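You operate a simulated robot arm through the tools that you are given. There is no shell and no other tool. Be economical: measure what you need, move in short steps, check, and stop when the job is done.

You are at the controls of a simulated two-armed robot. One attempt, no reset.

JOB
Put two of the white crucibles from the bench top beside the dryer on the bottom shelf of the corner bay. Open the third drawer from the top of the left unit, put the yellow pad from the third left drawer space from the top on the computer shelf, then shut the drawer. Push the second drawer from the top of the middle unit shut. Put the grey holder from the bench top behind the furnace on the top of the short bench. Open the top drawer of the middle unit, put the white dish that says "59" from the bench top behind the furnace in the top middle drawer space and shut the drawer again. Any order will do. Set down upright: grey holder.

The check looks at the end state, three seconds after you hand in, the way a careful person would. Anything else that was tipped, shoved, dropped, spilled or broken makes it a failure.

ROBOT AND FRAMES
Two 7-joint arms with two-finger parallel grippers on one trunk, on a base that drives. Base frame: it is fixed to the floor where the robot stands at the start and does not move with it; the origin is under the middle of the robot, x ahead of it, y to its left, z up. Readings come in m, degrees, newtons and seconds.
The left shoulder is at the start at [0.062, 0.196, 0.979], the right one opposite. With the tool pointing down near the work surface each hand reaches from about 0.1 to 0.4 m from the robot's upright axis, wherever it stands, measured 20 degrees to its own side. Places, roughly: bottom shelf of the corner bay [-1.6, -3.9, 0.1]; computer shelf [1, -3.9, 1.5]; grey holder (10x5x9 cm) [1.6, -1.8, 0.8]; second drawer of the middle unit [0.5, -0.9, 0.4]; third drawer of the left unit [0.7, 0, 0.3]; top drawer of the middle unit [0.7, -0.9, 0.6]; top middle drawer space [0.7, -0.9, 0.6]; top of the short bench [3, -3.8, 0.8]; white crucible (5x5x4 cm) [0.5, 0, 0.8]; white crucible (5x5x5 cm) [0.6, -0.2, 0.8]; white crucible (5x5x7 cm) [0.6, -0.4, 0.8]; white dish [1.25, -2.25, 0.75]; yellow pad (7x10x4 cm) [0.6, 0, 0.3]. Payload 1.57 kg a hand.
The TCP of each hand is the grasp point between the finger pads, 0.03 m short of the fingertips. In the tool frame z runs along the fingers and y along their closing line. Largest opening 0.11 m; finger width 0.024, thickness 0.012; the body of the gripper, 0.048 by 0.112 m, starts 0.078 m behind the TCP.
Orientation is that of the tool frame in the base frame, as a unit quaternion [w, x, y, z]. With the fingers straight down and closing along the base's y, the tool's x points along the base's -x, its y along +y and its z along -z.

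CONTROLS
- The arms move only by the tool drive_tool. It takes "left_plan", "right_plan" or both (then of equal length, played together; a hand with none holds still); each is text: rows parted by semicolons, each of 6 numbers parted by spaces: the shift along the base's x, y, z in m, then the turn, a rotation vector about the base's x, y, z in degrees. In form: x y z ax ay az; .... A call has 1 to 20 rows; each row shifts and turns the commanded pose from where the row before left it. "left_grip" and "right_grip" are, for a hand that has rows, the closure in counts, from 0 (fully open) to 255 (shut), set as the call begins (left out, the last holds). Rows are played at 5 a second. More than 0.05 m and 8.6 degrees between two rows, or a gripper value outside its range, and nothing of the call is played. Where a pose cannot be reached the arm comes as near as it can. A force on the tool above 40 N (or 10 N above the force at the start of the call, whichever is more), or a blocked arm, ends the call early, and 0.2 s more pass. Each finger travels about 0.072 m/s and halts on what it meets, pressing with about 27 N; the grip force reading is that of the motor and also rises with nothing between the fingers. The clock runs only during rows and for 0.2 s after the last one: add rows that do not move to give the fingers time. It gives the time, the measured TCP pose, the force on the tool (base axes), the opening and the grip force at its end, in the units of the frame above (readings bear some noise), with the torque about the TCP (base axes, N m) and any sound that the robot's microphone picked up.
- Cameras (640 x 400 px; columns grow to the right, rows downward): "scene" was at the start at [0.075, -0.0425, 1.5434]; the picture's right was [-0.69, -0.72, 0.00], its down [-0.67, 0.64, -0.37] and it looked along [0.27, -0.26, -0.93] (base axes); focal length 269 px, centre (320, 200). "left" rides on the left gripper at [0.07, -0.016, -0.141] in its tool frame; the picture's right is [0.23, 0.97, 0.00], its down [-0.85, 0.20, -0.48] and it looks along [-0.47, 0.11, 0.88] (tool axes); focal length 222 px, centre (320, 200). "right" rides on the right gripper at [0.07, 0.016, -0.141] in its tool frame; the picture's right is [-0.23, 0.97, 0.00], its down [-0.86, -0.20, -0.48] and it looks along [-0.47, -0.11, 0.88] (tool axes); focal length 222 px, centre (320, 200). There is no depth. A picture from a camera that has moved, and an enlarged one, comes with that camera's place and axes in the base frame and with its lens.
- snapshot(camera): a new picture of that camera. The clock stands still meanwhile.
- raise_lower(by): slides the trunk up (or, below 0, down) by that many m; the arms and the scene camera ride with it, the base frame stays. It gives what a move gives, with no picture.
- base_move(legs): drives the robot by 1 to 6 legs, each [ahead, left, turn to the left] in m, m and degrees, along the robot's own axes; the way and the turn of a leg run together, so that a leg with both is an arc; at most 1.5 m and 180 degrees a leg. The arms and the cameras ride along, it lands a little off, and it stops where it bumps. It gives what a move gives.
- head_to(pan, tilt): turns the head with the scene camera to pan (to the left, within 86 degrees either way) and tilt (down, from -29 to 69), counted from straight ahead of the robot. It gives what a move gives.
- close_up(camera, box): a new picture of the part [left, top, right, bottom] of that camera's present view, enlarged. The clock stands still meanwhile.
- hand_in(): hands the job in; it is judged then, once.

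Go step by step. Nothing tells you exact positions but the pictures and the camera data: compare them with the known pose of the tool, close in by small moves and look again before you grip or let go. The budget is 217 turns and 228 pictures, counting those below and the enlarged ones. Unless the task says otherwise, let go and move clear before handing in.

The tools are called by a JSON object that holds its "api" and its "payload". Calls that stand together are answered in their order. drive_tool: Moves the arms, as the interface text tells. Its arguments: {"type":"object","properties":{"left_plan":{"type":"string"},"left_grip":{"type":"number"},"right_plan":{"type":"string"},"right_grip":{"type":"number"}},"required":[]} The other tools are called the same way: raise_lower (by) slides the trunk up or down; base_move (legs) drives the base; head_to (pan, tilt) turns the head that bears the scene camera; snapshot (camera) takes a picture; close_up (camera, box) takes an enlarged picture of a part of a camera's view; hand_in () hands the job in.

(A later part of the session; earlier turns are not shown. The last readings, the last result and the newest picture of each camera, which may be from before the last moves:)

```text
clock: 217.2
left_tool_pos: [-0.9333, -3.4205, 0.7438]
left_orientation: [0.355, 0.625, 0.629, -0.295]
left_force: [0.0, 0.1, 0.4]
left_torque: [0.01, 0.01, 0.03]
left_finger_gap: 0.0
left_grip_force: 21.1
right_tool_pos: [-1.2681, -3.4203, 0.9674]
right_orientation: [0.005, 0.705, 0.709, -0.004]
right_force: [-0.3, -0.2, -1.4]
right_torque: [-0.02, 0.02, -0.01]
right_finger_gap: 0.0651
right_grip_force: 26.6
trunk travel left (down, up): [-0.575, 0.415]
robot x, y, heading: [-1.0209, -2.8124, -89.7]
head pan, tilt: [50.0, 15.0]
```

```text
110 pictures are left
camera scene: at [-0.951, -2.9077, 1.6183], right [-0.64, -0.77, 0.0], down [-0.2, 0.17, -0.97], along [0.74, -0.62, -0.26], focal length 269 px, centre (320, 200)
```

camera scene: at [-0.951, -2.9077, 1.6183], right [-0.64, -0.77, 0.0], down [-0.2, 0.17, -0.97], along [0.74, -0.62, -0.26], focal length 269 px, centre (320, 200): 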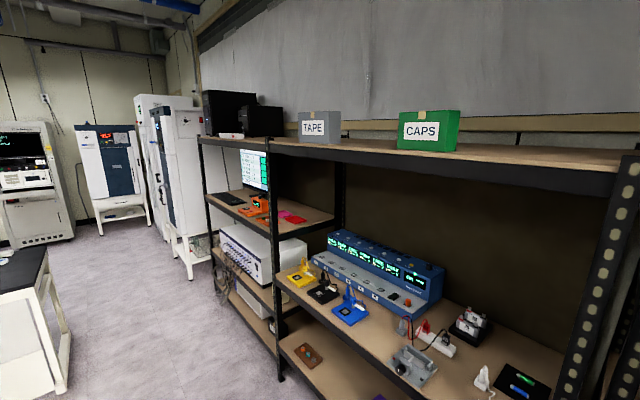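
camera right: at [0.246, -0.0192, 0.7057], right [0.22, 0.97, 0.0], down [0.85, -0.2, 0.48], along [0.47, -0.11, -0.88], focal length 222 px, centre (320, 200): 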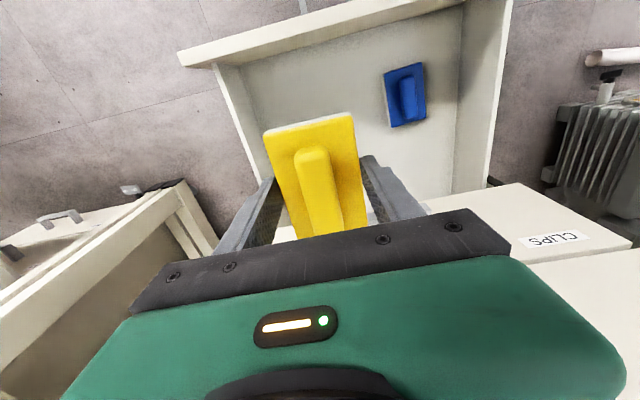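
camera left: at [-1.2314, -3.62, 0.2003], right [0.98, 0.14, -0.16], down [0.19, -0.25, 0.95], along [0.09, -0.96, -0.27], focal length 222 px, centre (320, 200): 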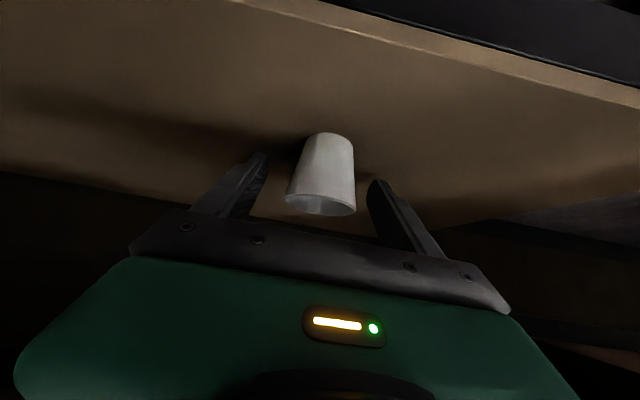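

The computer shelf's top (with the two PCs) has free room on its right part, x≈0.4–0.85. I drive sideways toward it and raise the trunk.

{"api": "base_move", "payload": {"legs": [[0, 1.45, 0], [0, 0.42, 0]]}}

{"api": "raise_lower", "payload": {"by": 0.4}}

{"api": "head_to", "payload": {"pan": 0, "tilt": 30}}

{"api": "snapshot", "payload": {"camera": "scene"}}

```text
clock: 226.7
left_tool_pos: [0.9375, -3.4245, 0.7454]
left_orientation: [0.356, 0.626, 0.628, -0.295]
left_force: [-0.8, -1.4, -1.4]
left_torque: [0.04, 0.01, 0.01]
left_finger_gap: 0.0001
left_grip_force: 21.5
right_tool_pos: [0.6054, -3.4198, 0.9672]
right_orientation: [0.005, 0.707, 0.707, -0.002]
right_force: [0.3, 0.6, -0.6]
right_torque: [-0.01, -0.01, -0.03]
right_finger_gap: 0.0651
right_grip_force: 27.2
trunk travel left (down, up): [-0.575, 0.415]
robot x, y, heading: [0.8571, -2.8166, -90.1]
head pan, tilt: [50.0, 15.0]
```

```text
clock: 230.5
left_tool_pos: [0.9414, -3.4235, 1.1463]
left_orientation: [0.355, 0.626, 0.628, -0.297]
left_force: [-0.4, 0.3, -0.2]
left_torque: [-0.03, 0.0, 0.02]
left_finger_gap: 0.0
left_grip_force: 21.5
right_tool_pos: [0.6084, -3.4194, 1.371]
right_orientation: [0.003, 0.708, 0.706, -0.005]
right_force: [-0.5, -0.2, -1.0]
right_torque: [0.01, 0.0, 0.03]
right_finger_gap: 0.065
right_grip_force: 26.8
trunk travel left (down, up): [-0.975, 0.015]
robot x, y, heading: [0.8544, -2.814, -90.2]
head pan, tilt: [50.0, 15.0]
```

```text
clock: 231.7
left_tool_pos: [0.9397, -3.4228, 1.1465]
left_orientation: [0.355, 0.625, 0.628, -0.298]
left_force: [-0.1, 0.0, 0.6]
left_torque: [-0.03, 0.02, -0.03]
left_finger_gap: 0.0001
left_grip_force: 21.5
right_tool_pos: [0.6075, -3.4197, 1.3702]
right_orientation: [0.003, 0.708, 0.706, -0.005]
right_force: [0.4, 0.2, 0.2]
right_torque: [0.04, 0.02, 0.02]
right_finger_gap: 0.0651
right_grip_force: 26.6
trunk travel left (down, up): [-0.975, 0.015]
robot x, y, heading: [0.8521, -2.8145, -90.3]
head pan, tilt: [0.0, 30.0]
```

```text
109 pictures are left
camera scene: at [0.8475, -2.9436, 1.9945], right [-1.0, 0.0, 0.0], down [0.0, 0.5, -0.86], along [0.0, -0.86, -0.5], focal length 269 px, centre (320, 200)
```

scene: 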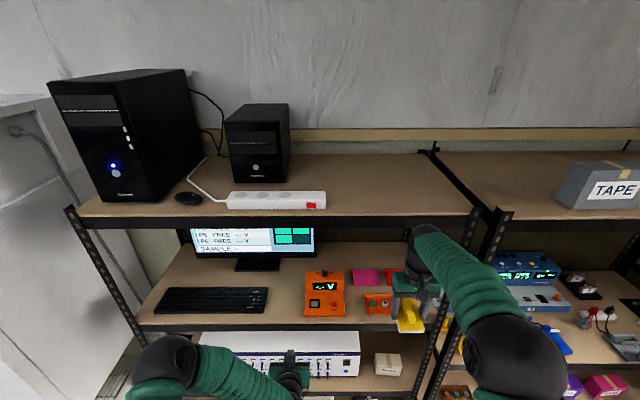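

The free top area is x 0.36–0.80, front edge y≈−3.69, surface z≈1.5. I raise the right hand above the shelf and tuck the left one back and up.

{"api": "drive_tool", "payload": {"left_plan": "0 0.03 0.03 0 0 0;0 0.03 0.03 0 0 0;0 0.03 0.03 0 0 0;0 0.03 0.03 0 0 0;0 0.03 0.03 0 0 0;0 0.03 0.03 0 0 0;0 0.02 0.03 0 0 0;0 0 0 0 0 0", "right_plan": "0 0.01 0.04 0 0 0;0 0.01 0.04 0 0 0;0 0.01 0.04 0 0 0;0 0.01 0.04 0 0 0;0 0.01 0.04 0 0 0;0 0 0.04 0 0 0;0 0 0.02 0 0 0;0 0 0 0 0 0"}}

{"api": "snapshot", "payload": {"camera": "scene"}}

{"api": "snapshot", "payload": {"camera": "right"}}

```text
clock: 233.5
left_tool_pos: [0.9087, -3.2588, 1.3541]
left_orientation: [0.355, 0.625, 0.629, -0.296]
left_force: [0.0, -0.1, 0.2]
left_torque: [0.02, -0.02, 0.01]
left_finger_gap: 0.0
left_grip_force: 21.2
left hand out of reach, approached as far as the arm can: row 5, 6, 7
right_tool_pos: [0.6102, -3.3604, 1.6258]
right_orientation: [0.005, 0.708, 0.706, -0.007]
right_force: [-0.2, 0.4, -0.6]
right_torque: [-0.01, -0.02, 0.0]
right_finger_gap: 0.0651
right_grip_force: 27.2
right hand out of reach, approached as far as the arm can: row 7
trunk travel left (down, up): [-0.975, 0.015]
robot x, y, heading: [0.8506, -2.815, -90.0]
head pan, tilt: [0.0, 30.0]
```

```text
108 pictures are left
camera scene: at [0.8468, -2.9398, 1.9948], right [-1.0, 0.0, 0.0], down [0.01, 0.5, -0.87], along [0.0, -0.87, -0.5], focal length 269 px, centre (320, 200)
```

scene: 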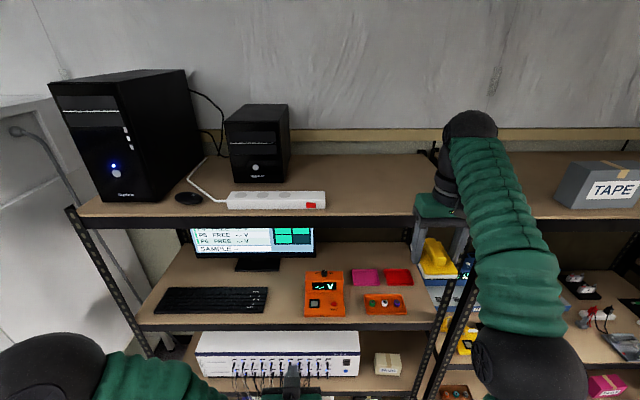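

```text
107 pictures are left
camera right: at [0.6261, -3.2878, 1.7672], right [0.97, -0.23, 0.0], down [-0.2, -0.85, 0.49], along [-0.11, -0.48, -0.87], focal length 222 px, centre (320, 200)
```

right: 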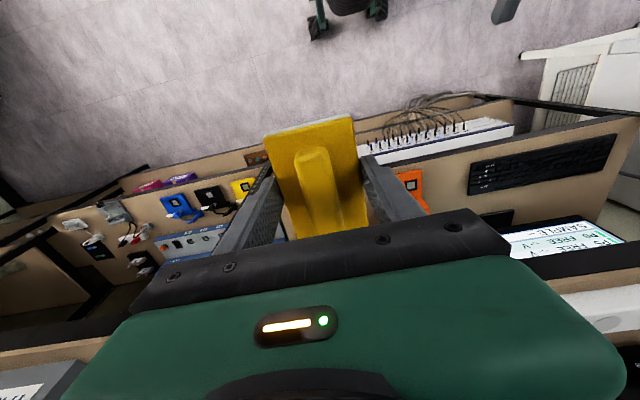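

The pad is above shelf height (bottom ≈1.59). I roll forward 0.38 m; the left hand stays just before the shelf front.

{"api": "base_move", "payload": {"legs": [[0.38, 0, 0]]}}

{"api": "snapshot", "payload": {"camera": "scene"}}

{"api": "snapshot", "payload": {"camera": "right"}}

```text
clock: 235.9
left_tool_pos: [0.9115, -3.6362, 1.355]
left_orientation: [0.356, 0.624, 0.629, -0.297]
left_force: [-0.3, -0.2, 0.5]
left_torque: [-0.03, -0.02, -0.02]
left_finger_gap: 0.0002
left_grip_force: 21.5
right_tool_pos: [0.6123, -3.7362, 1.6269]
right_orientation: [0.006, 0.707, 0.707, -0.008]
right_force: [0.8, 0.4, 0.5]
right_torque: [0.0, 0.0, -0.02]
right_finger_gap: 0.0648
right_grip_force: 26.9
trunk travel left (down, up): [-0.975, 0.015]
robot x, y, heading: [0.8549, -3.1939, -90.3]
head pan, tilt: [0.0, 30.0]
```

```text
106 pictures are left
camera scene: at [0.8561, -3.3138, 1.9945], right [-1.0, 0.0, 0.0], down [0.0, 0.5, -0.87], along [0.0, -0.87, -0.5], focal length 269 px, centre (320, 200)
```

scene: 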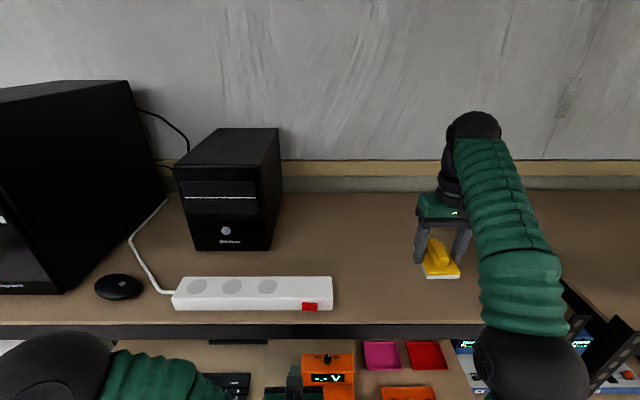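

```text
105 pictures are left
camera right: at [0.628, -3.6634, 1.7672], right [0.97, -0.23, 0.0], down [-0.2, -0.84, 0.5], along [-0.11, -0.48, -0.87], focal length 222 px, centre (320, 200)
```

right: 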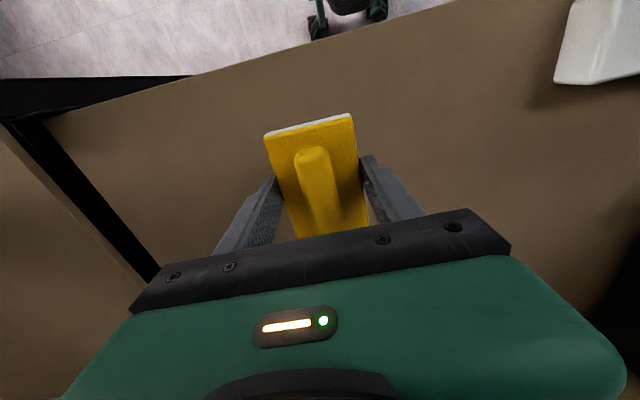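

Triangulation puts the shelf surface at z≈1.54. I move a little forward and lower in steps.

{"api": "drive_tool", "payload": {"right_plan": "0 -0.02 -0.01 0 0 0;0 -0.02 -0.01 0 0 0;0 0 -0.01 0 0 0;0 0 0 0 0 0"}}

{"api": "drive_tool", "payload": {"right_plan": "0 0 -0.004 0 0 0;0 0 -0.004 0 0 0;0 0 0 0 0 0"}}

{"api": "drive_tool", "payload": {"right_plan": "0 0 -0.004 0 0 0;0 0 -0.003 0 0 0;0 0 0 0 0 0"}}

{"api": "snapshot", "payload": {"camera": "scene"}}

```text
clock: 236.9
left_tool_pos: [0.909, -3.6381, 1.3534]
left_orientation: [0.355, 0.625, 0.629, -0.297]
left_force: [0.1, -0.6, -0.3]
left_torque: [-0.03, 0.03, 0.0]
left_finger_gap: 0.0
left_grip_force: 20.9
right_tool_pos: [0.6113, -3.7543, 1.6022]
right_orientation: [0.005, 0.708, 0.707, -0.008]
right_force: [0.4, -0.3, -1.0]
right_torque: [0.0, -0.03, -0.02]
right_finger_gap: 0.065
right_grip_force: 27.2
right hand out of reach, approached as far as the arm can: row 1, 2
trunk travel left (down, up): [-0.975, 0.015]
robot x, y, heading: [0.8509, -3.1929, -90.1]
head pan, tilt: [0.0, 30.0]
```

```text
clock: 237.7
left_tool_pos: [0.9079, -3.6385, 1.3529]
left_orientation: [0.355, 0.625, 0.629, -0.296]
left_force: [0.0, -0.2, 0.0]
left_torque: [0.04, 0.01, -0.01]
left_finger_gap: 0.0002
left_grip_force: 21.2
right_tool_pos: [0.6104, -3.7549, 1.5931]
right_orientation: [0.005, 0.708, 0.706, -0.008]
right_force: [-0.2, -0.6, -0.4]
right_torque: [0.01, 0.0, 0.0]
right_finger_gap: 0.0651
right_grip_force: 27.4
trunk travel left (down, up): [-0.975, 0.015]
robot x, y, heading: [0.8501, -3.1922, -90.1]
head pan, tilt: [0.0, 30.0]
```

```text
clock: 238.5
left_tool_pos: [0.9079, -3.6394, 1.3528]
left_orientation: [0.356, 0.625, 0.629, -0.296]
left_force: [0.0, 0.0, -0.4]
left_torque: [-0.01, -0.01, -0.02]
left_finger_gap: 0.0
left_grip_force: 21.0
right_tool_pos: [0.6093, -3.7551, 1.5862]
right_orientation: [0.005, 0.708, 0.706, -0.008]
right_force: [-0.4, 0.0, 0.1]
right_torque: [0.0, 0.01, 0.01]
right_finger_gap: 0.065
right_grip_force: 27.0
trunk travel left (down, up): [-0.975, 0.015]
robot x, y, heading: [0.8507, -3.1928, -90.2]
head pan, tilt: [0.0, 30.0]
```

```text
104 pictures are left
camera scene: at [0.8532, -3.3201, 1.994], right [-1.0, 0.0, 0.0], down [0.0, 0.5, -0.86], along [0.0, -0.86, -0.5], focal length 269 px, centre (320, 200)
```

scene: 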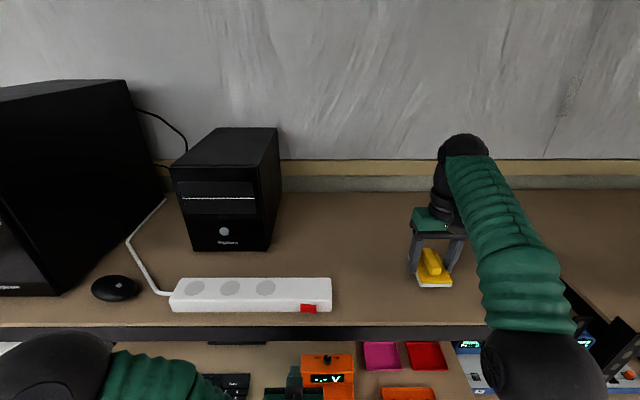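

{"api": "drive_tool", "payload": {"right_plan": "0 0 -0.004 0 0 0;0 0 -0.004 0 0 0;0 0 0 0 0 0"}}

{"api": "drive_tool", "payload": {"right_plan": "0 0 -0.004 0 0 0;0 0 -0.004 0 0 0;0 0 0 0 0 0"}}

{"api": "drive_tool", "payload": {"right_plan": "0 0 -0.004 0 0 0;0 0 -0.004 0 0 0;0 0 0 0 0 0"}}

```text
clock: 239.3
left_tool_pos: [0.9073, -3.6392, 1.3526]
left_orientation: [0.355, 0.625, 0.629, -0.296]
left_force: [0.3, 0.0, -0.4]
left_torque: [-0.01, -0.02, -0.01]
left_finger_gap: 0.0
left_grip_force: 21.5
right_tool_pos: [0.61, -3.7545, 1.5786]
right_orientation: [0.005, 0.708, 0.706, -0.007]
right_force: [0.5, -0.1, -0.8]
right_torque: [0.02, -0.02, -0.01]
right_finger_gap: 0.0653
right_grip_force: 26.7
trunk travel left (down, up): [-0.975, 0.015]
robot x, y, heading: [0.8567, -3.1974, -90.3]
head pan, tilt: [0.0, 30.0]
```

```text
clock: 240.1
left_tool_pos: [0.9081, -3.6372, 1.3542]
left_orientation: [0.356, 0.624, 0.63, -0.296]
left_force: [0.1, -0.3, -0.1]
left_torque: [0.01, 0.01, -0.02]
left_finger_gap: 0.0003
left_grip_force: 21.5
right_tool_pos: [0.6079, -3.7541, 1.5709]
right_orientation: [0.007, 0.708, 0.706, -0.009]
right_force: [-2.4, -3.8, 20.8]
right_torque: [-0.21, 0.1, -0.01]
right_finger_gap: 0.0652
right_grip_force: 26.8
trunk travel left (down, up): [-0.975, 0.015]
robot x, y, heading: [0.8514, -3.1955, -90.4]
head pan, tilt: [0.0, 30.0]
```

```text
clock: 240.6
left_tool_pos: [0.9078, -3.635, 1.355]
left_orientation: [0.355, 0.625, 0.628, -0.297]
left_force: [-0.7, 0.2, 0.2]
left_torque: [0.01, -0.04, 0.0]
left_finger_gap: 0.0001
left_grip_force: 20.9
right_tool_pos: [0.6099, -3.7524, 1.5707]
right_orientation: [0.01, 0.708, 0.706, -0.012]
right_force: [-0.7, 3.7, 9.0]
right_torque: [0.46, -0.08, 0.07]
right_finger_gap: 0.065
right_grip_force: 26.8
trunk travel left (down, up): [-0.975, 0.015]
robot x, y, heading: [0.8509, -3.1959, -90.5]
head pan, tilt: [0.0, 30.0]
stopped in row 2 (right hand): the force on the tool passed its limit at 45 N (the readings are from after the stop); the commanded pose is now the measured one
```

Contact at z≈1.571. I open the fingers and check.

{"api": "drive_tool", "payload": {"right_plan": "0 0 0 0 0 0;0 0 0 0 0 0;0 0 0 0 0 0;0 0 0 0 0 0;0 0 0 0 0 0", "right_grip": 0}}

{"api": "drive_tool", "payload": {"right_plan": "0 0 0.02 0 0 0;0 0 0.02 0 0 0;0 0 0.02 0 0 0;0 0 0 0 0 0"}}

{"api": "snapshot", "payload": {"camera": "right"}}

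{"api": "snapshot", "payload": {"camera": "scene"}}

```text
clock: 241.8
left_tool_pos: [0.9081, -3.6352, 1.3549]
left_orientation: [0.356, 0.625, 0.628, -0.298]
left_force: [-0.3, 1.1, -0.8]
left_torque: [-0.01, -0.04, 0.01]
left_finger_gap: 0.0
left_grip_force: 20.9
right_tool_pos: [0.6097, -3.7509, 1.5706]
right_orientation: [0.01, 0.708, 0.706, -0.012]
right_force: [-5.3, 1.4, 19.9]
right_torque: [0.27, -0.94, 0.42]
right_finger_gap: 0.1052
right_grip_force: 0.0
trunk travel left (down, up): [-0.975, 0.015]
robot x, y, heading: [0.8592, -3.1925, -90.0]
head pan, tilt: [0.0, 30.0]
```

```text
clock: 242.8
left_tool_pos: [0.9075, -3.6382, 1.3537]
left_orientation: [0.355, 0.625, 0.629, -0.297]
left_force: [0.0, 0.5, 0.0]
left_torque: [-0.01, 0.01, -0.02]
left_finger_gap: 0.0
left_grip_force: 21.3
right_tool_pos: [0.6087, -3.7532, 1.6175]
right_orientation: [0.01, 0.708, 0.706, -0.012]
right_force: [0.2, 0.3, 0.6]
right_torque: [-0.01, -0.01, 0.03]
right_finger_gap: 0.1098
right_grip_force: 0.0
right hand out of reach, approached as far as the arm can: row 3
trunk travel left (down, up): [-0.975, 0.015]
robot x, y, heading: [0.8525, -3.1931, -90.4]
head pan, tilt: [0.0, 30.0]
```

```text
103 pictures are left
camera right: at [0.6255, -3.6784, 1.7567], right [0.97, -0.23, 0.0], down [-0.2, -0.84, 0.5], along [-0.11, -0.49, -0.86], focal length 222 px, centre (320, 200)
```

right: 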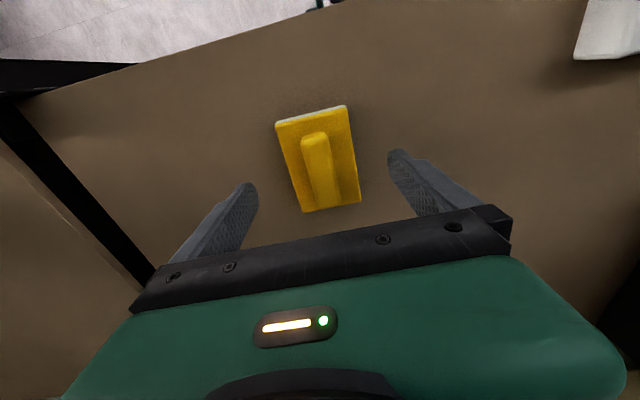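

```text
102 pictures are left
camera scene: at [0.8529, -3.3193, 1.9941], right [-1.0, 0.0, 0.0], down [0.0, 0.5, -0.86], along [0.0, -0.86, -0.5], focal length 269 px, centre (320, 200)
```

scene: 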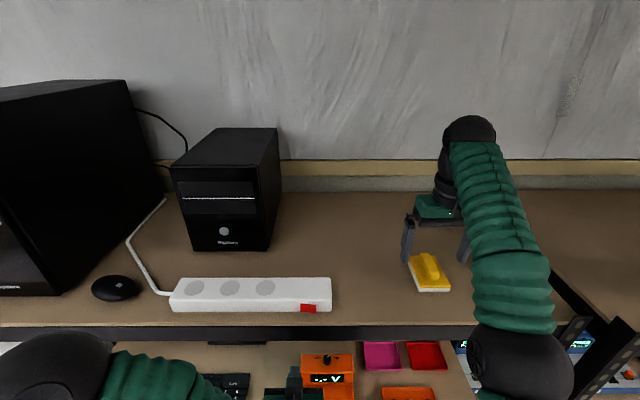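

The pad lies flat on the computer shelf. I back out and turn around to view the bench behind the furnace.

{"api": "base_move", "payload": {"legs": [[-0.35, 0, 0], [0, 0, 90]]}}

{"api": "head_to", "payload": {"pan": 50, "tilt": 40}}

{"api": "snapshot", "payload": {"camera": "scene"}}

{"api": "head_to", "payload": {"pan": 0, "tilt": 30}}

{"api": "snapshot", "payload": {"camera": "scene"}}

```text
clock: 248.9
left_tool_pos: [1.2995, -2.785, 1.3531]
left_orientation: [0.461, -0.006, 0.886, 0.043]
left_force: [0.4, 1.2, -0.1]
left_torque: [-0.01, 0.03, 0.03]
left_finger_gap: 0.0
left_grip_force: 21.3
right_tool_pos: [1.4175, -3.0824, 1.617]
right_orientation: [0.016, -0.002, 1.0, -0.002]
right_force: [0.1, -0.6, 0.7]
right_torque: [-0.01, 0.02, 0.01]
right_finger_gap: 0.1099
right_grip_force: 0.0
trunk travel left (down, up): [-0.975, 0.015]
robot x, y, heading: [0.8541, -2.8395, 0.1]
head pan, tilt: [0.0, 30.0]
```

```text
clock: 250.1
left_tool_pos: [1.2956, -2.7851, 1.353]
left_orientation: [0.46, -0.005, 0.887, 0.043]
left_force: [-1.1, 0.3, -0.5]
left_torque: [-0.05, -0.03, 0.02]
left_finger_gap: 0.0
left_grip_force: 20.8
right_tool_pos: [1.4147, -3.0825, 1.6193]
right_orientation: [0.016, -0.002, 1.0, -0.002]
right_force: [-0.7, 0.1, -0.5]
right_torque: [0.02, 0.02, 0.01]
right_finger_gap: 0.11
right_grip_force: 0.0
trunk travel left (down, up): [-0.975, 0.015]
robot x, y, heading: [0.8552, -2.8443, 0.1]
head pan, tilt: [50.0, 40.0]
```

```text
101 pictures are left
camera scene: at [0.9447, -2.7786, 1.9789], right [0.77, -0.64, 0.0], down [-0.41, -0.49, -0.77], along [0.49, 0.59, -0.64], focal length 269 px, centre (320, 200)
```

scene: 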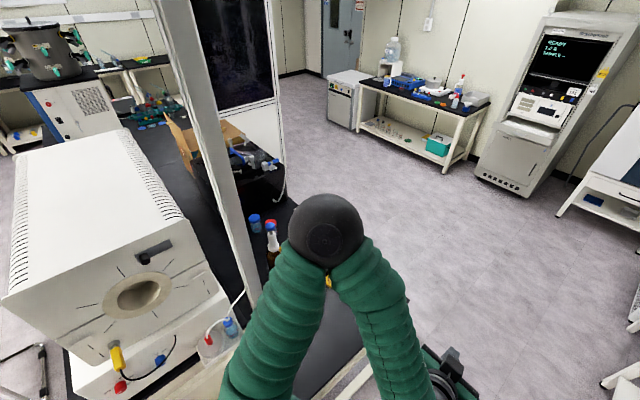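

```text
clock: 251.2
left_tool_pos: [1.2979, -2.7844, 1.354]
left_orientation: [0.462, -0.006, 0.886, 0.044]
left_force: [0.4, 0.1, -0.3]
left_torque: [0.01, 0.01, -0.01]
left_finger_gap: 0.0
left_grip_force: 21.2
right_tool_pos: [1.4144, -3.0812, 1.619]
right_orientation: [0.016, -0.002, 1.0, -0.002]
right_force: [-1.1, 0.2, -0.2]
right_torque: [0.01, -0.01, 0.0]
right_finger_gap: 0.1097
right_grip_force: 0.1
trunk travel left (down, up): [-0.975, 0.015]
robot x, y, heading: [0.8554, -2.8417, 0.2]
head pan, tilt: [0.0, 30.0]
```

```text
100 pictures are left
camera scene: at [0.981, -2.8437, 1.9941], right [0.0, -1.0, 0.0], down [-0.5, 0.0, -0.86], along [0.86, 0.0, -0.5], focal length 269 px, centre (320, 200)
```

scene: 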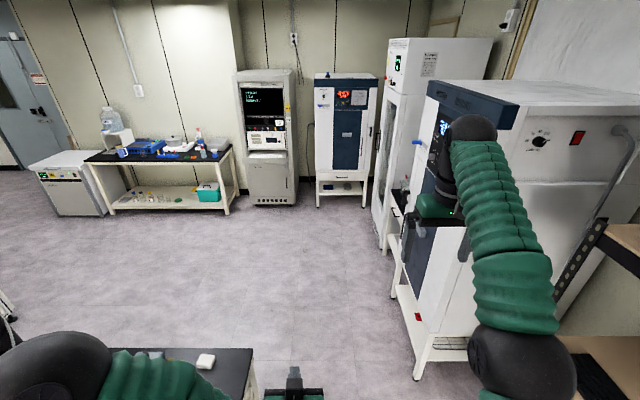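

The bench end is at y≈−2.55 with a white dish near its far corner; my arm hides the rest. I turn to face the bench end and look down.

{"api": "base_move", "payload": {"legs": [[0.3, -0.15, 0], [0, 0, 90]]}}

{"api": "head_to", "payload": {"pan": 0, "tilt": 45}}

{"api": "snapshot", "payload": {"camera": "scene"}}

```text
clock: 257.2
left_tool_pos: [1.0985, -2.5486, 1.3545]
left_orientation: [-0.296, 0.63, -0.623, -0.357]
left_force: [-0.2, 0.2, -0.5]
left_torque: [-0.01, 0.01, 0.0]
left_finger_gap: 0.0001
left_grip_force: 21.1
right_tool_pos: [1.3964, -2.4304, 1.6181]
right_orientation: [-0.013, 0.708, -0.706, -0.01]
right_force: [0.1, 0.7, 0.1]
right_torque: [0.03, -0.01, -0.02]
right_finger_gap: 0.11
right_grip_force: 0.1
trunk travel left (down, up): [-0.975, 0.015]
robot x, y, heading: [1.1555, -2.9902, 90.0]
head pan, tilt: [0.0, 30.0]
```

```text
clock: 258.0
left_tool_pos: [1.0977, -2.5492, 1.355]
left_orientation: [-0.297, 0.63, -0.623, -0.357]
left_force: [-0.8, -0.1, 0.4]
left_torque: [-0.01, -0.01, -0.02]
left_finger_gap: 0.0
left_grip_force: 21.7
right_tool_pos: [1.396, -2.4315, 1.6203]
right_orientation: [-0.013, 0.708, -0.706, -0.011]
right_force: [0.1, -0.9, -0.1]
right_torque: [-0.01, 0.02, 0.0]
right_finger_gap: 0.1099
right_grip_force: 0.2
trunk travel left (down, up): [-0.975, 0.015]
robot x, y, heading: [1.1513, -2.9907, 90.3]
head pan, tilt: [0.0, 45.0]
```

```text
99 pictures are left
camera scene: at [1.1563, -2.8762, 1.9715], right [1.0, 0.0, 0.0], down [0.0, -0.71, -0.71], along [0.0, 0.71, -0.71], focal length 269 px, centre (320, 200)
```

scene: 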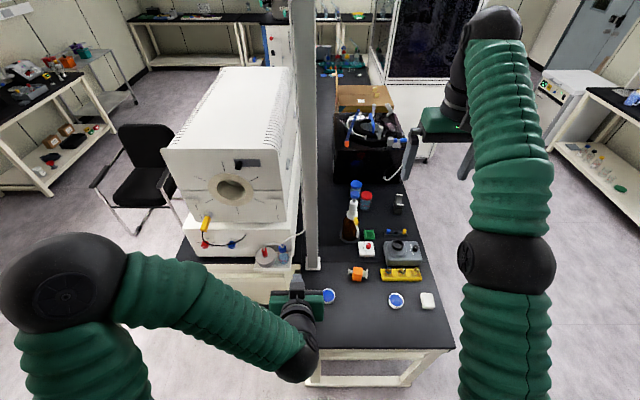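

A good view of the bench behind the furnace. I zoom in to tell the dishes and the holder.

{"api": "close_up", "payload": {"camera": "scene", "box": [300, 170, 460, 320]}}

{"api": "close_up", "payload": {"camera": "scene", "box": [315, 280, 445, 320]}}

```text
2.67 times, centred on (380, 245) of scene
camera zoom: at [1.1563, -2.8762, 1.9715], right [1.0, 0.0, 0.0], down [0.0, -0.71, -0.71], along [0.0, 0.71, -0.71], focal length 718 px, centre (160, 80)
```

zoom: 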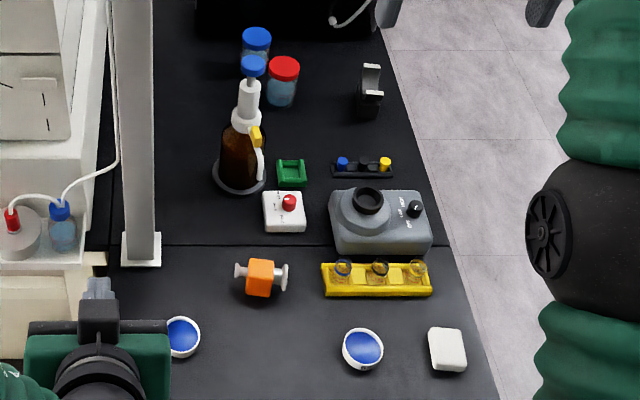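

```text
4.92 times, centred on (380, 300) of scene
camera zoom: at [1.1563, -2.8762, 1.9715], right [1.0, 0.0, 0.0], down [0.0, -0.71, -0.71], along [0.0, 0.71, -0.71], focal length 1325 px, centre (25, -292)
```

zoom: 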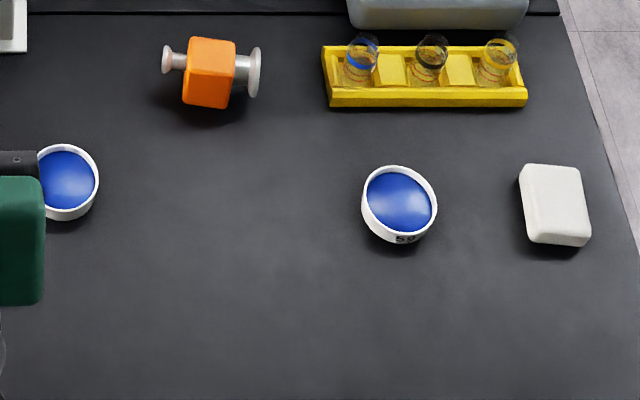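

The grey holder is at about (1.615,−1.78). Two blue dishes: I read their labels more closely.

{"api": "close_up", "payload": {"camera": "scene", "box": [380, 285, 415, 312]}}

{"api": "snapshot", "payload": {"camera": "left"}}

{"api": "snapshot", "payload": {"camera": "right"}}

```text
14.81 times, centred on (398, 298) of scene
camera zoom: at [1.1563, -2.8762, 1.9715], right [1.0, 0.0, 0.0], down [0.0, -0.71, -0.71], along [0.0, 0.71, -0.71], focal length 3988 px, centre (-828, -1259)
```

zoom: 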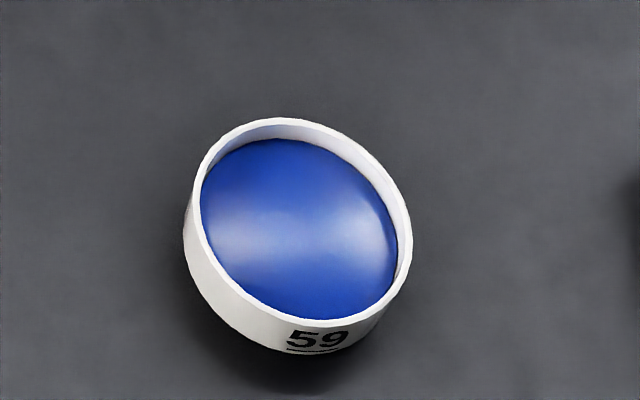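

```text
95 pictures are left
camera left: at [1.1232, -2.7049, 1.3764], right [-0.98, -0.18, -0.12], down [-0.13, 0.09, 0.99], along [-0.16, 0.98, -0.11], focal length 222 px, centre (320, 200)
```

left: 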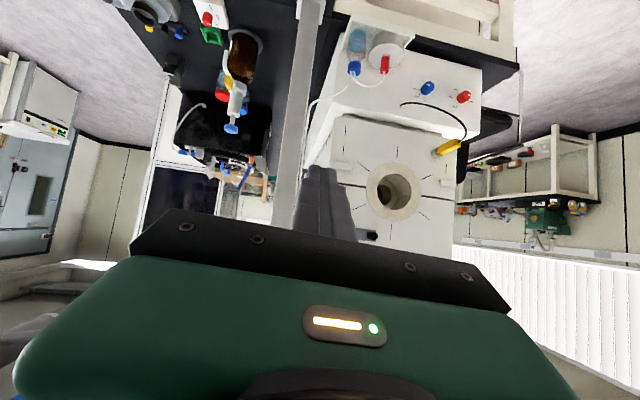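

```text
94 pictures are left
camera right: at [1.3788, -2.506, 1.7596], right [-0.97, 0.22, 0.0], down [0.2, 0.84, 0.51], along [0.11, 0.49, -0.86], focal length 222 px, centre (320, 200)
```

right: 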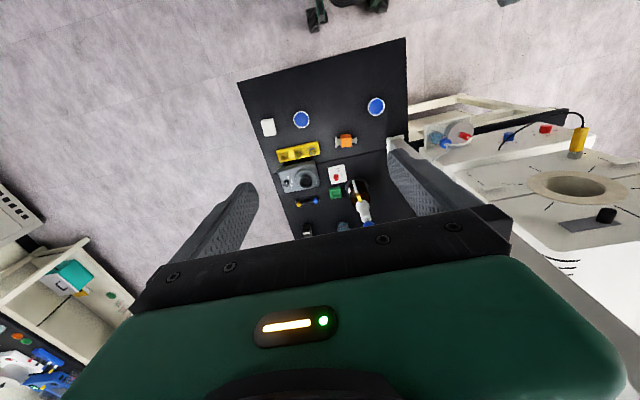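

The right dish clearly reads "59" (underlined), at about (1.49,−2.35). First the grey holder: I drive round to the back side of the bench.

{"api": "base_move", "payload": {"legs": [[0, -1.1, 0], [1.2, 0, 0], [0, 0, 90]]}}

{"api": "head_to", "payload": {"pan": 20, "tilt": 45}}

{"api": "snapshot", "payload": {"camera": "scene"}}

```text
clock: 273.2
left_tool_pos: [1.8117, -1.8475, 1.3547]
left_orientation: [0.044, 0.885, 0.006, -0.463]
left_force: [-0.5, -0.5, -1.3]
left_torque: [-0.02, -0.02, 0.0]
left_finger_gap: 0.0
left_grip_force: 20.9
right_tool_pos: [1.6932, -1.5491, 1.621]
right_orientation: [-0.001, 1.0, 0.002, -0.016]
right_force: [0.4, -1.0, -0.4]
right_torque: [-0.01, 0.0, 0.0]
right_finger_gap: 0.11
right_grip_force: 0.0
trunk travel left (down, up): [-0.975, 0.015]
robot x, y, heading: [2.2474, -1.7898, -180.0]
head pan, tilt: [0.0, 45.0]
```

```text
clock: 274.0
left_tool_pos: [1.8137, -1.8474, 1.356]
left_orientation: [0.043, 0.886, 0.005, -0.463]
left_force: [-0.2, -0.9, 0.2]
left_torque: [0.02, 0.0, -0.01]
left_finger_gap: 0.0
left_grip_force: 21.4
right_tool_pos: [1.694, -1.5484, 1.6219]
right_orientation: [-0.002, 1.0, 0.002, -0.016]
right_force: [-1.3, -0.2, -0.1]
right_torque: [0.04, -0.02, 0.03]
right_finger_gap: 0.1098
right_grip_force: 0.0
trunk travel left (down, up): [-0.975, 0.015]
robot x, y, heading: [2.253, -1.7895, -180.1]
head pan, tilt: [20.0, 45.0]
```

```text
93 pictures are left
camera scene: at [2.1418, -1.8187, 1.9715], right [-0.34, 0.94, 0.0], down [0.67, 0.24, -0.71], along [-0.66, -0.24, -0.71], focal length 269 px, centre (320, 200)
```

scene: 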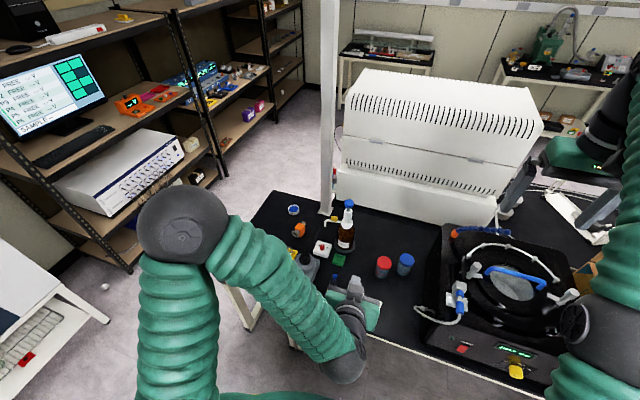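

The left hand hides the holder. I shift 0.21 m left so the right hand lines up with it, and lower the trunk.

{"api": "base_move", "payload": {"legs": [[0, 0.21, 0]]}}

{"api": "raise_lower", "payload": {"by": -0.37}}

{"api": "snapshot", "payload": {"camera": "right"}}

{"api": "head_to", "payload": {"pan": 0, "tilt": 50}}

{"api": "snapshot", "payload": {"camera": "scene"}}

```text
clock: 275.6
left_tool_pos: [1.8128, -2.0487, 1.3559]
left_orientation: [0.047, 0.885, 0.003, -0.463]
left_force: [0.5, 0.3, -0.3]
left_torque: [-0.04, 0.02, -0.01]
left_finger_gap: 0.0
left_grip_force: 21.3
right_tool_pos: [1.6946, -1.7476, 1.6192]
right_orientation: [0.002, 1.0, 0.002, -0.017]
right_force: [0.2, -0.5, -0.8]
right_torque: [0.0, 0.03, -0.01]
right_finger_gap: 0.1101
right_grip_force: 0.0
trunk travel left (down, up): [-0.975, 0.015]
robot x, y, heading: [2.2528, -2.005, -179.7]
head pan, tilt: [20.0, 45.0]
```

```text
clock: 279.2
left_tool_pos: [1.8155, -2.0633, 0.9858]
left_orientation: [0.041, 0.885, 0.005, -0.464]
left_force: [0.2, -0.1, -0.6]
left_torque: [0.0, -0.01, -0.02]
left_finger_gap: 0.0
left_grip_force: 21.1
right_tool_pos: [1.6953, -1.7668, 1.2533]
right_orientation: [-0.003, 1.0, 0.002, -0.017]
right_force: [0.7, 0.2, 0.4]
right_torque: [-0.01, 0.01, 0.02]
right_finger_gap: 0.1101
right_grip_force: 0.1
trunk travel left (down, up): [-0.605, 0.385]
robot x, y, heading: [2.2531, -2.0031, -179.8]
head pan, tilt: [20.0, 45.0]
```

```text
92 pictures are left
camera right: at [1.7708, -1.7818, 1.3926], right [-0.22, -0.97, 0.0], down [-0.84, 0.19, 0.51], along [-0.5, 0.11, -0.86], focal length 222 px, centre (320, 200)
```

right: 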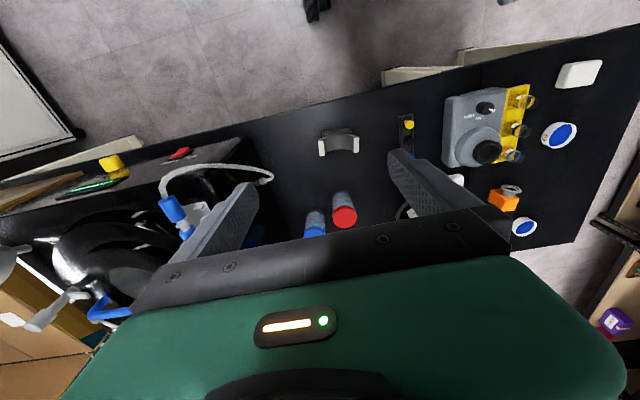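

```text
clock: 280.1
left_tool_pos: [1.8156, -2.0638, 0.9852]
left_orientation: [0.042, 0.885, 0.006, -0.464]
left_force: [0.1, -0.7, -0.3]
left_torque: [-0.02, -0.01, -0.02]
left_finger_gap: 0.0
left_grip_force: 21.7
right_tool_pos: [1.6958, -1.7657, 1.2545]
right_orientation: [-0.004, 1.0, 0.002, -0.018]
right_force: [-0.8, -0.4, 0.1]
right_torque: [0.02, 0.0, 0.0]
right_finger_gap: 0.11
right_grip_force: 0.1
trunk travel left (down, up): [-0.605, 0.385]
robot x, y, heading: [2.2541, -2.0022, -179.8]
head pan, tilt: [0.0, 50.0]
```

```text
91 pictures are left
camera scene: at [2.1429, -2.0036, 1.5946], right [0.0, 1.0, 0.0], down [0.77, 0.0, -0.64], along [-0.64, 0.0, -0.77], focal length 269 px, centre (320, 200)
```

scene: 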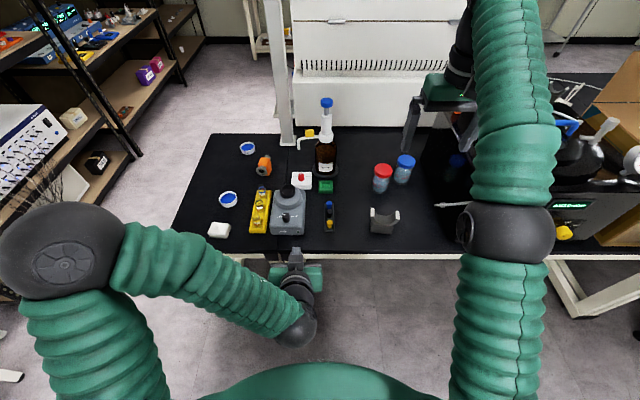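

{"api": "close_up", "payload": {"camera": "scene", "box": [340, 180, 440, 260]}}

{"api": "close_up", "payload": {"camera": "right", "box": [280, 90, 440, 210]}}

{"api": "close_up", "payload": {"camera": "scene", "box": [200, 130, 280, 220]}}

```text
5.00 times, centred on (390, 220) of scene
camera zoom: at [2.1429, -2.0036, 1.5946], right [0.0, 1.0, 0.0], down [0.77, 0.0, -0.64], along [-0.64, 0.0, -0.77], focal length 1346 px, centre (-30, 100)
```

zoom: 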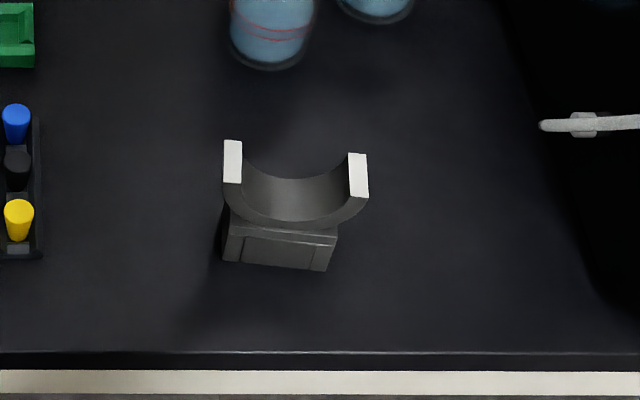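

```text
3.33 times, centred on (360, 150) of right
camera zoom: at [1.7707, -1.7823, 1.3926], right [-0.22, -0.97, 0.0], down [-0.84, 0.19, 0.51], along [-0.5, 0.11, -0.86], focal length 740 px, centre (187, 367)
```

zoom: 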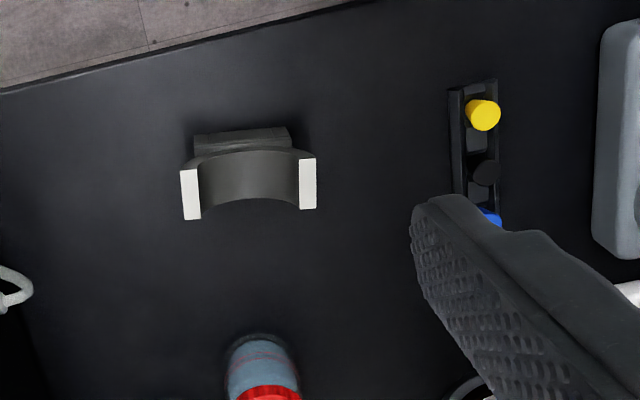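

```text
4.44 times, centred on (240, 175) of scene
camera zoom: at [2.1429, -2.0036, 1.5946], right [0.0, 1.0, 0.0], down [0.77, 0.0, -0.64], along [-0.64, 0.0, -0.77], focal length 1197 px, centre (676, 311)
```

zoom: 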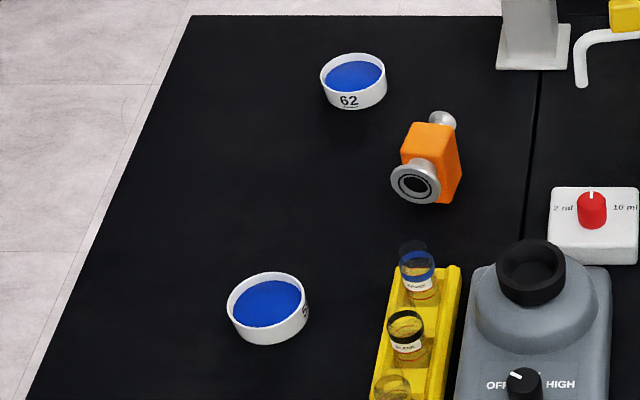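

The other dish reads "62", so "59" is the right-hand one. The holder is a grey U-cradle at (1.615,−1.79), rotated ~9°. I yaw the right hand to close across its thickness and descend above it.

{"api": "drive_tool", "payload": {"right_plan": "-0.008 -0.0024 -0.02 0 0 8.14;-0.008 -0.0024 -0.02 0 0 8.14;-0.008 -0.0024 -0.02 0 0 8.14;-0.008 -0.0024 -0.02 0 0 8.14;-0.008 -0.0024 -0.02 0 0 8.14;-0.008 -0.0024 -0.02 0 0 8.14;-0.008 -0.0024 -0.02 0 0 8.14;-0.008 -0.0024 -0.02 0 0 8.14;-0.008 -0.0024 -0.02 0 0 8.14;-0.008 -0.0024 -0.02 0 0 8.14;0 0 0 0 0 0"}}

{"api": "snapshot", "payload": {"camera": "right"}}

{"api": "snapshot", "payload": {"camera": "scene"}}

```text
clock: 282.4
left_tool_pos: [1.8168, -2.0639, 0.9859]
left_orientation: [0.041, 0.885, 0.005, -0.464]
left_force: [0.4, -0.5, -0.1]
left_torque: [0.02, 0.02, 0.0]
left_finger_gap: 0.0
left_grip_force: 21.9
right_tool_pos: [1.6182, -1.7902, 1.0526]
right_orientation: [0.01, 0.756, 0.654, -0.016]
right_force: [0.9, -0.2, -0.6]
right_torque: [0.0, 0.03, 0.0]
right_finger_gap: 0.1099
right_grip_force: 0.1
trunk travel left (down, up): [-0.605, 0.385]
robot x, y, heading: [2.2553, -2.0028, -179.8]
head pan, tilt: [0.0, 50.0]
```

```text
87 pictures are left
camera right: at [1.6452, -1.7178, 1.192], right [0.93, -0.37, 0.0], down [-0.32, -0.8, 0.51], along [-0.18, -0.48, -0.86], focal length 222 px, centre (320, 200)
```

right: 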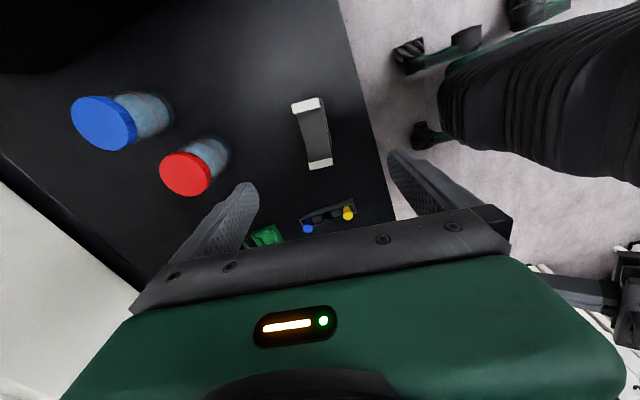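

```text
86 pictures are left
camera scene: at [2.143, -2.0034, 1.5946], right [0.0, 1.0, 0.0], down [0.77, 0.0, -0.64], along [-0.64, 0.0, -0.77], focal length 269 px, centre (320, 200)
```

scene: 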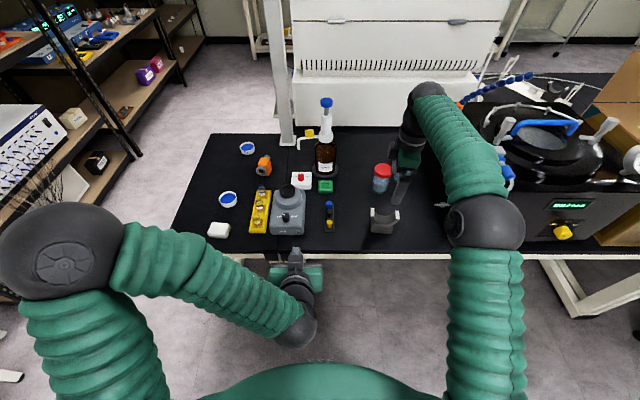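

Aligned over the holder (centre 1.613,−1.789). I descend around it.

{"api": "drive_tool", "payload": {"right_plan": "-0.003 0.001 -0.04 0 0 0;-0.002 0 -0.04 0 0 0;0 0 -0.03 0 0 0;0 0 -0.03 0 0 0;0 0 0 0 0 0"}}

{"api": "snapshot", "payload": {"camera": "right"}}

{"api": "close_up", "payload": {"camera": "scene", "box": [320, 140, 480, 260]}}

```text
clock: 283.6
left_tool_pos: [1.8152, -2.0625, 0.9855]
left_orientation: [0.042, 0.885, 0.006, -0.464]
left_force: [0.0, 0.6, 1.1]
left_torque: [0.0, 0.01, 0.01]
left_finger_gap: 0.0
left_grip_force: 21.0
right_tool_pos: [1.6129, -1.7883, 0.9131]
right_orientation: [0.01, 0.757, 0.653, -0.016]
right_force: [0.5, -0.5, 0.5]
right_torque: [-0.02, 0.03, -0.01]
right_finger_gap: 0.1098
right_grip_force: 0.0
trunk travel left (down, up): [-0.605, 0.385]
robot x, y, heading: [2.2516, -2.0039, -179.8]
head pan, tilt: [0.0, 50.0]
```

```text
85 pictures are left
camera right: at [1.6403, -1.7163, 1.0517], right [0.93, -0.37, 0.0], down [-0.32, -0.8, 0.51], along [-0.19, -0.48, -0.86], focal length 222 px, centre (320, 200)
```

right: 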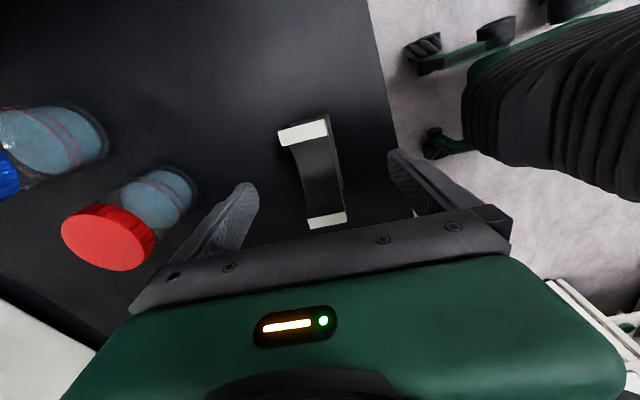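

```text
3.33 times, centred on (400, 200) of scene
camera zoom: at [2.1429, -2.0034, 1.5946], right [0.0, 1.0, 0.0], down [0.77, 0.0, -0.64], along [-0.64, 0.0, -0.77], focal length 897 px, centre (53, 200)
```

zoom: 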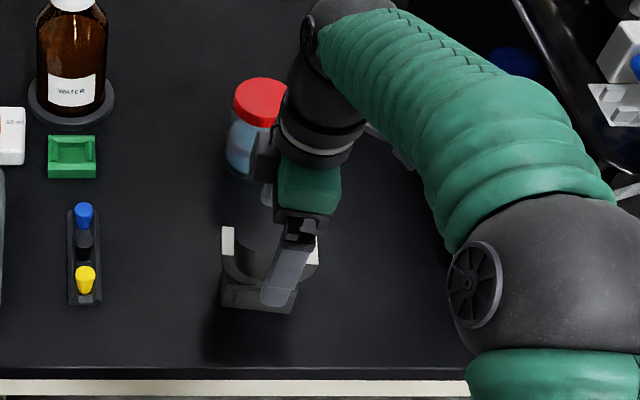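

{"api": "drive_tool", "payload": {"right_plan": "0 0 -0.025 0 0 0;0 0 -0.025 0 0 0;0 0 -0.018 0 0 0;0 0 0 0 0 0"}}

{"api": "drive_tool", "payload": {"right_plan": "0 0 0 0 0 0;0 0 0 0 0 0;0 0 0 0 0 0;0 0 0 0 0 0;0 0 0 0 0 0;0 0 0 0 0 0", "right_grip": 255}}

{"api": "snapshot", "payload": {"camera": "right"}}

```text
clock: 284.6
left_tool_pos: [1.8164, -2.0635, 0.9858]
left_orientation: [0.041, 0.885, 0.006, -0.464]
left_force: [-0.9, 0.0, 0.5]
left_torque: [-0.02, 0.01, -0.01]
left_finger_gap: 0.0
left_grip_force: 21.3
right_tool_pos: [1.6129, -1.7891, 0.8444]
right_orientation: [0.009, 0.756, 0.654, -0.016]
right_force: [-0.7, 0.5, -0.2]
right_torque: [0.02, 0.04, 0.05]
right_finger_gap: 0.1098
right_grip_force: 0.1
trunk travel left (down, up): [-0.605, 0.385]
robot x, y, heading: [2.2542, -2.0049, -179.8]
head pan, tilt: [0.0, 50.0]
```

```text
clock: 286.1
left_tool_pos: [1.8153, -2.0632, 0.9858]
left_orientation: [0.041, 0.885, 0.006, -0.464]
left_force: [0.8, -0.7, -0.1]
left_torque: [0.01, 0.02, -0.02]
left_finger_gap: 0.0002
left_grip_force: 21.3
right_tool_pos: [1.6119, -1.7888, 0.8451]
right_orientation: [0.01, 0.757, 0.654, -0.015]
right_force: [-0.3, -0.1, 1.5]
right_torque: [0.0, -0.02, 0.01]
right_finger_gap: 0.0416
right_grip_force: 26.2
trunk travel left (down, up): [-0.605, 0.385]
robot x, y, heading: [2.2526, -2.0049, -180.1]
head pan, tilt: [0.0, 50.0]
```

```text
83 pictures are left
camera right: at [1.6398, -1.7169, 0.9836], right [0.93, -0.37, 0.0], down [-0.32, -0.8, 0.51], along [-0.19, -0.48, -0.86], focal length 222 px, centre (320, 200)
```

right: 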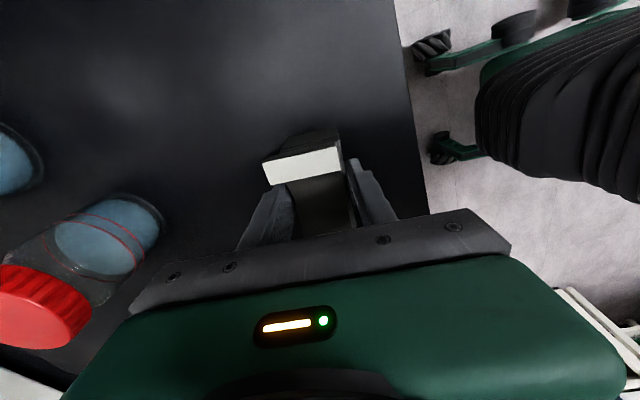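

Gripped (gap 0.042). I lift it straight up by 0.2 m and check.

{"api": "drive_tool", "payload": {"right_plan": "0 0 0.02 0 0 0;0 0 0.03 0 0 0;0 0 0.04 0 0 0;0 0 0.04 0 0 0;0 0 0.04 0 0 0;0 0 0.03 0 0 0;0 0 0 0 0 0"}}

{"api": "snapshot", "payload": {"camera": "scene"}}

{"api": "head_to", "payload": {"pan": 86, "tilt": 25}}

{"api": "snapshot", "payload": {"camera": "scene"}}

```text
clock: 287.6
left_tool_pos: [1.8158, -2.0627, 0.9857]
left_orientation: [0.042, 0.886, 0.005, -0.462]
left_force: [0.1, -0.3, 0.2]
left_torque: [0.02, 0.01, -0.02]
left_finger_gap: 0.0
left_grip_force: 21.0
right_tool_pos: [1.6123, -1.7892, 1.045]
right_orientation: [0.01, 0.757, 0.653, -0.016]
right_force: [0.7, -0.2, -2.8]
right_torque: [0.02, -0.03, 0.0]
right_finger_gap: 0.0415
right_grip_force: 26.7
trunk travel left (down, up): [-0.605, 0.385]
robot x, y, heading: [2.2509, -2.0043, -179.7]
head pan, tilt: [0.0, 50.0]
```

```text
82 pictures are left
camera scene: at [2.1416, -2.0032, 1.5945], right [0.0, 1.0, 0.0], down [0.77, 0.0, -0.64], along [-0.64, 0.0, -0.77], focal length 269 px, centre (320, 200)
```

scene: 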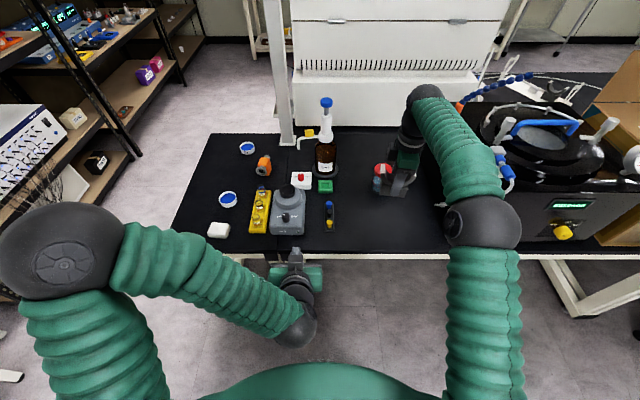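

```text
clock: 289.2
left_tool_pos: [1.8145, -2.0634, 0.9853]
left_orientation: [0.042, 0.886, 0.005, -0.462]
left_force: [0.1, 0.4, 0.1]
left_torque: [0.05, -0.01, -0.04]
left_finger_gap: 0.0
left_grip_force: 20.7
right_tool_pos: [1.6128, -1.789, 1.0439]
right_orientation: [0.011, 0.757, 0.653, -0.016]
right_force: [-0.4, 0.7, -2.9]
right_torque: [-0.01, 0.0, 0.04]
right_finger_gap: 0.0418
right_grip_force: 27.5
trunk travel left (down, up): [-0.605, 0.385]
robot x, y, heading: [2.2543, -2.0057, -179.8]
head pan, tilt: [85.9, 25.0]
```

```text
81 pictures are left
camera scene: at [2.2125, -2.095, 1.6322], right [-1.0, 0.07, 0.0], down [0.03, 0.42, -0.91], along [-0.06, -0.9, -0.42], focal length 269 px, centre (320, 200)
```

scene: 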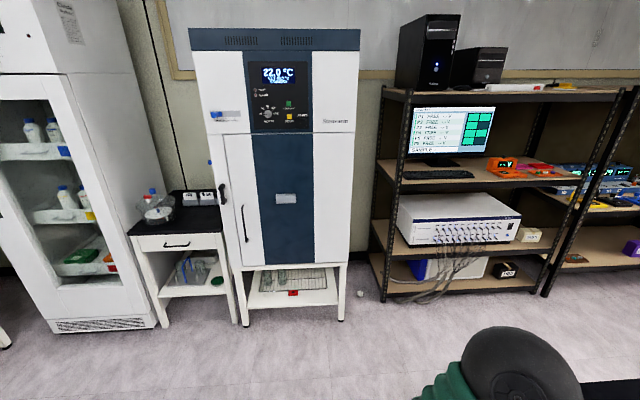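

Lifted cleanly; the short bench is between the fridge and the incubator. I zoom onto its top.

{"api": "close_up", "payload": {"camera": "scene", "box": [115, 170, 245, 260]}}

```text
4.44 times, centred on (180, 215) of scene
camera zoom: at [2.2125, -2.095, 1.6322], right [-1.0, 0.07, 0.0], down [0.03, 0.42, -0.91], along [-0.06, -0.9, -0.42], focal length 1197 px, centre (942, 133)
```

zoom: 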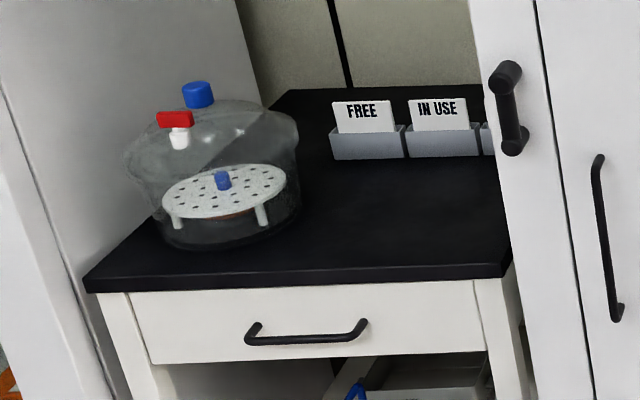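

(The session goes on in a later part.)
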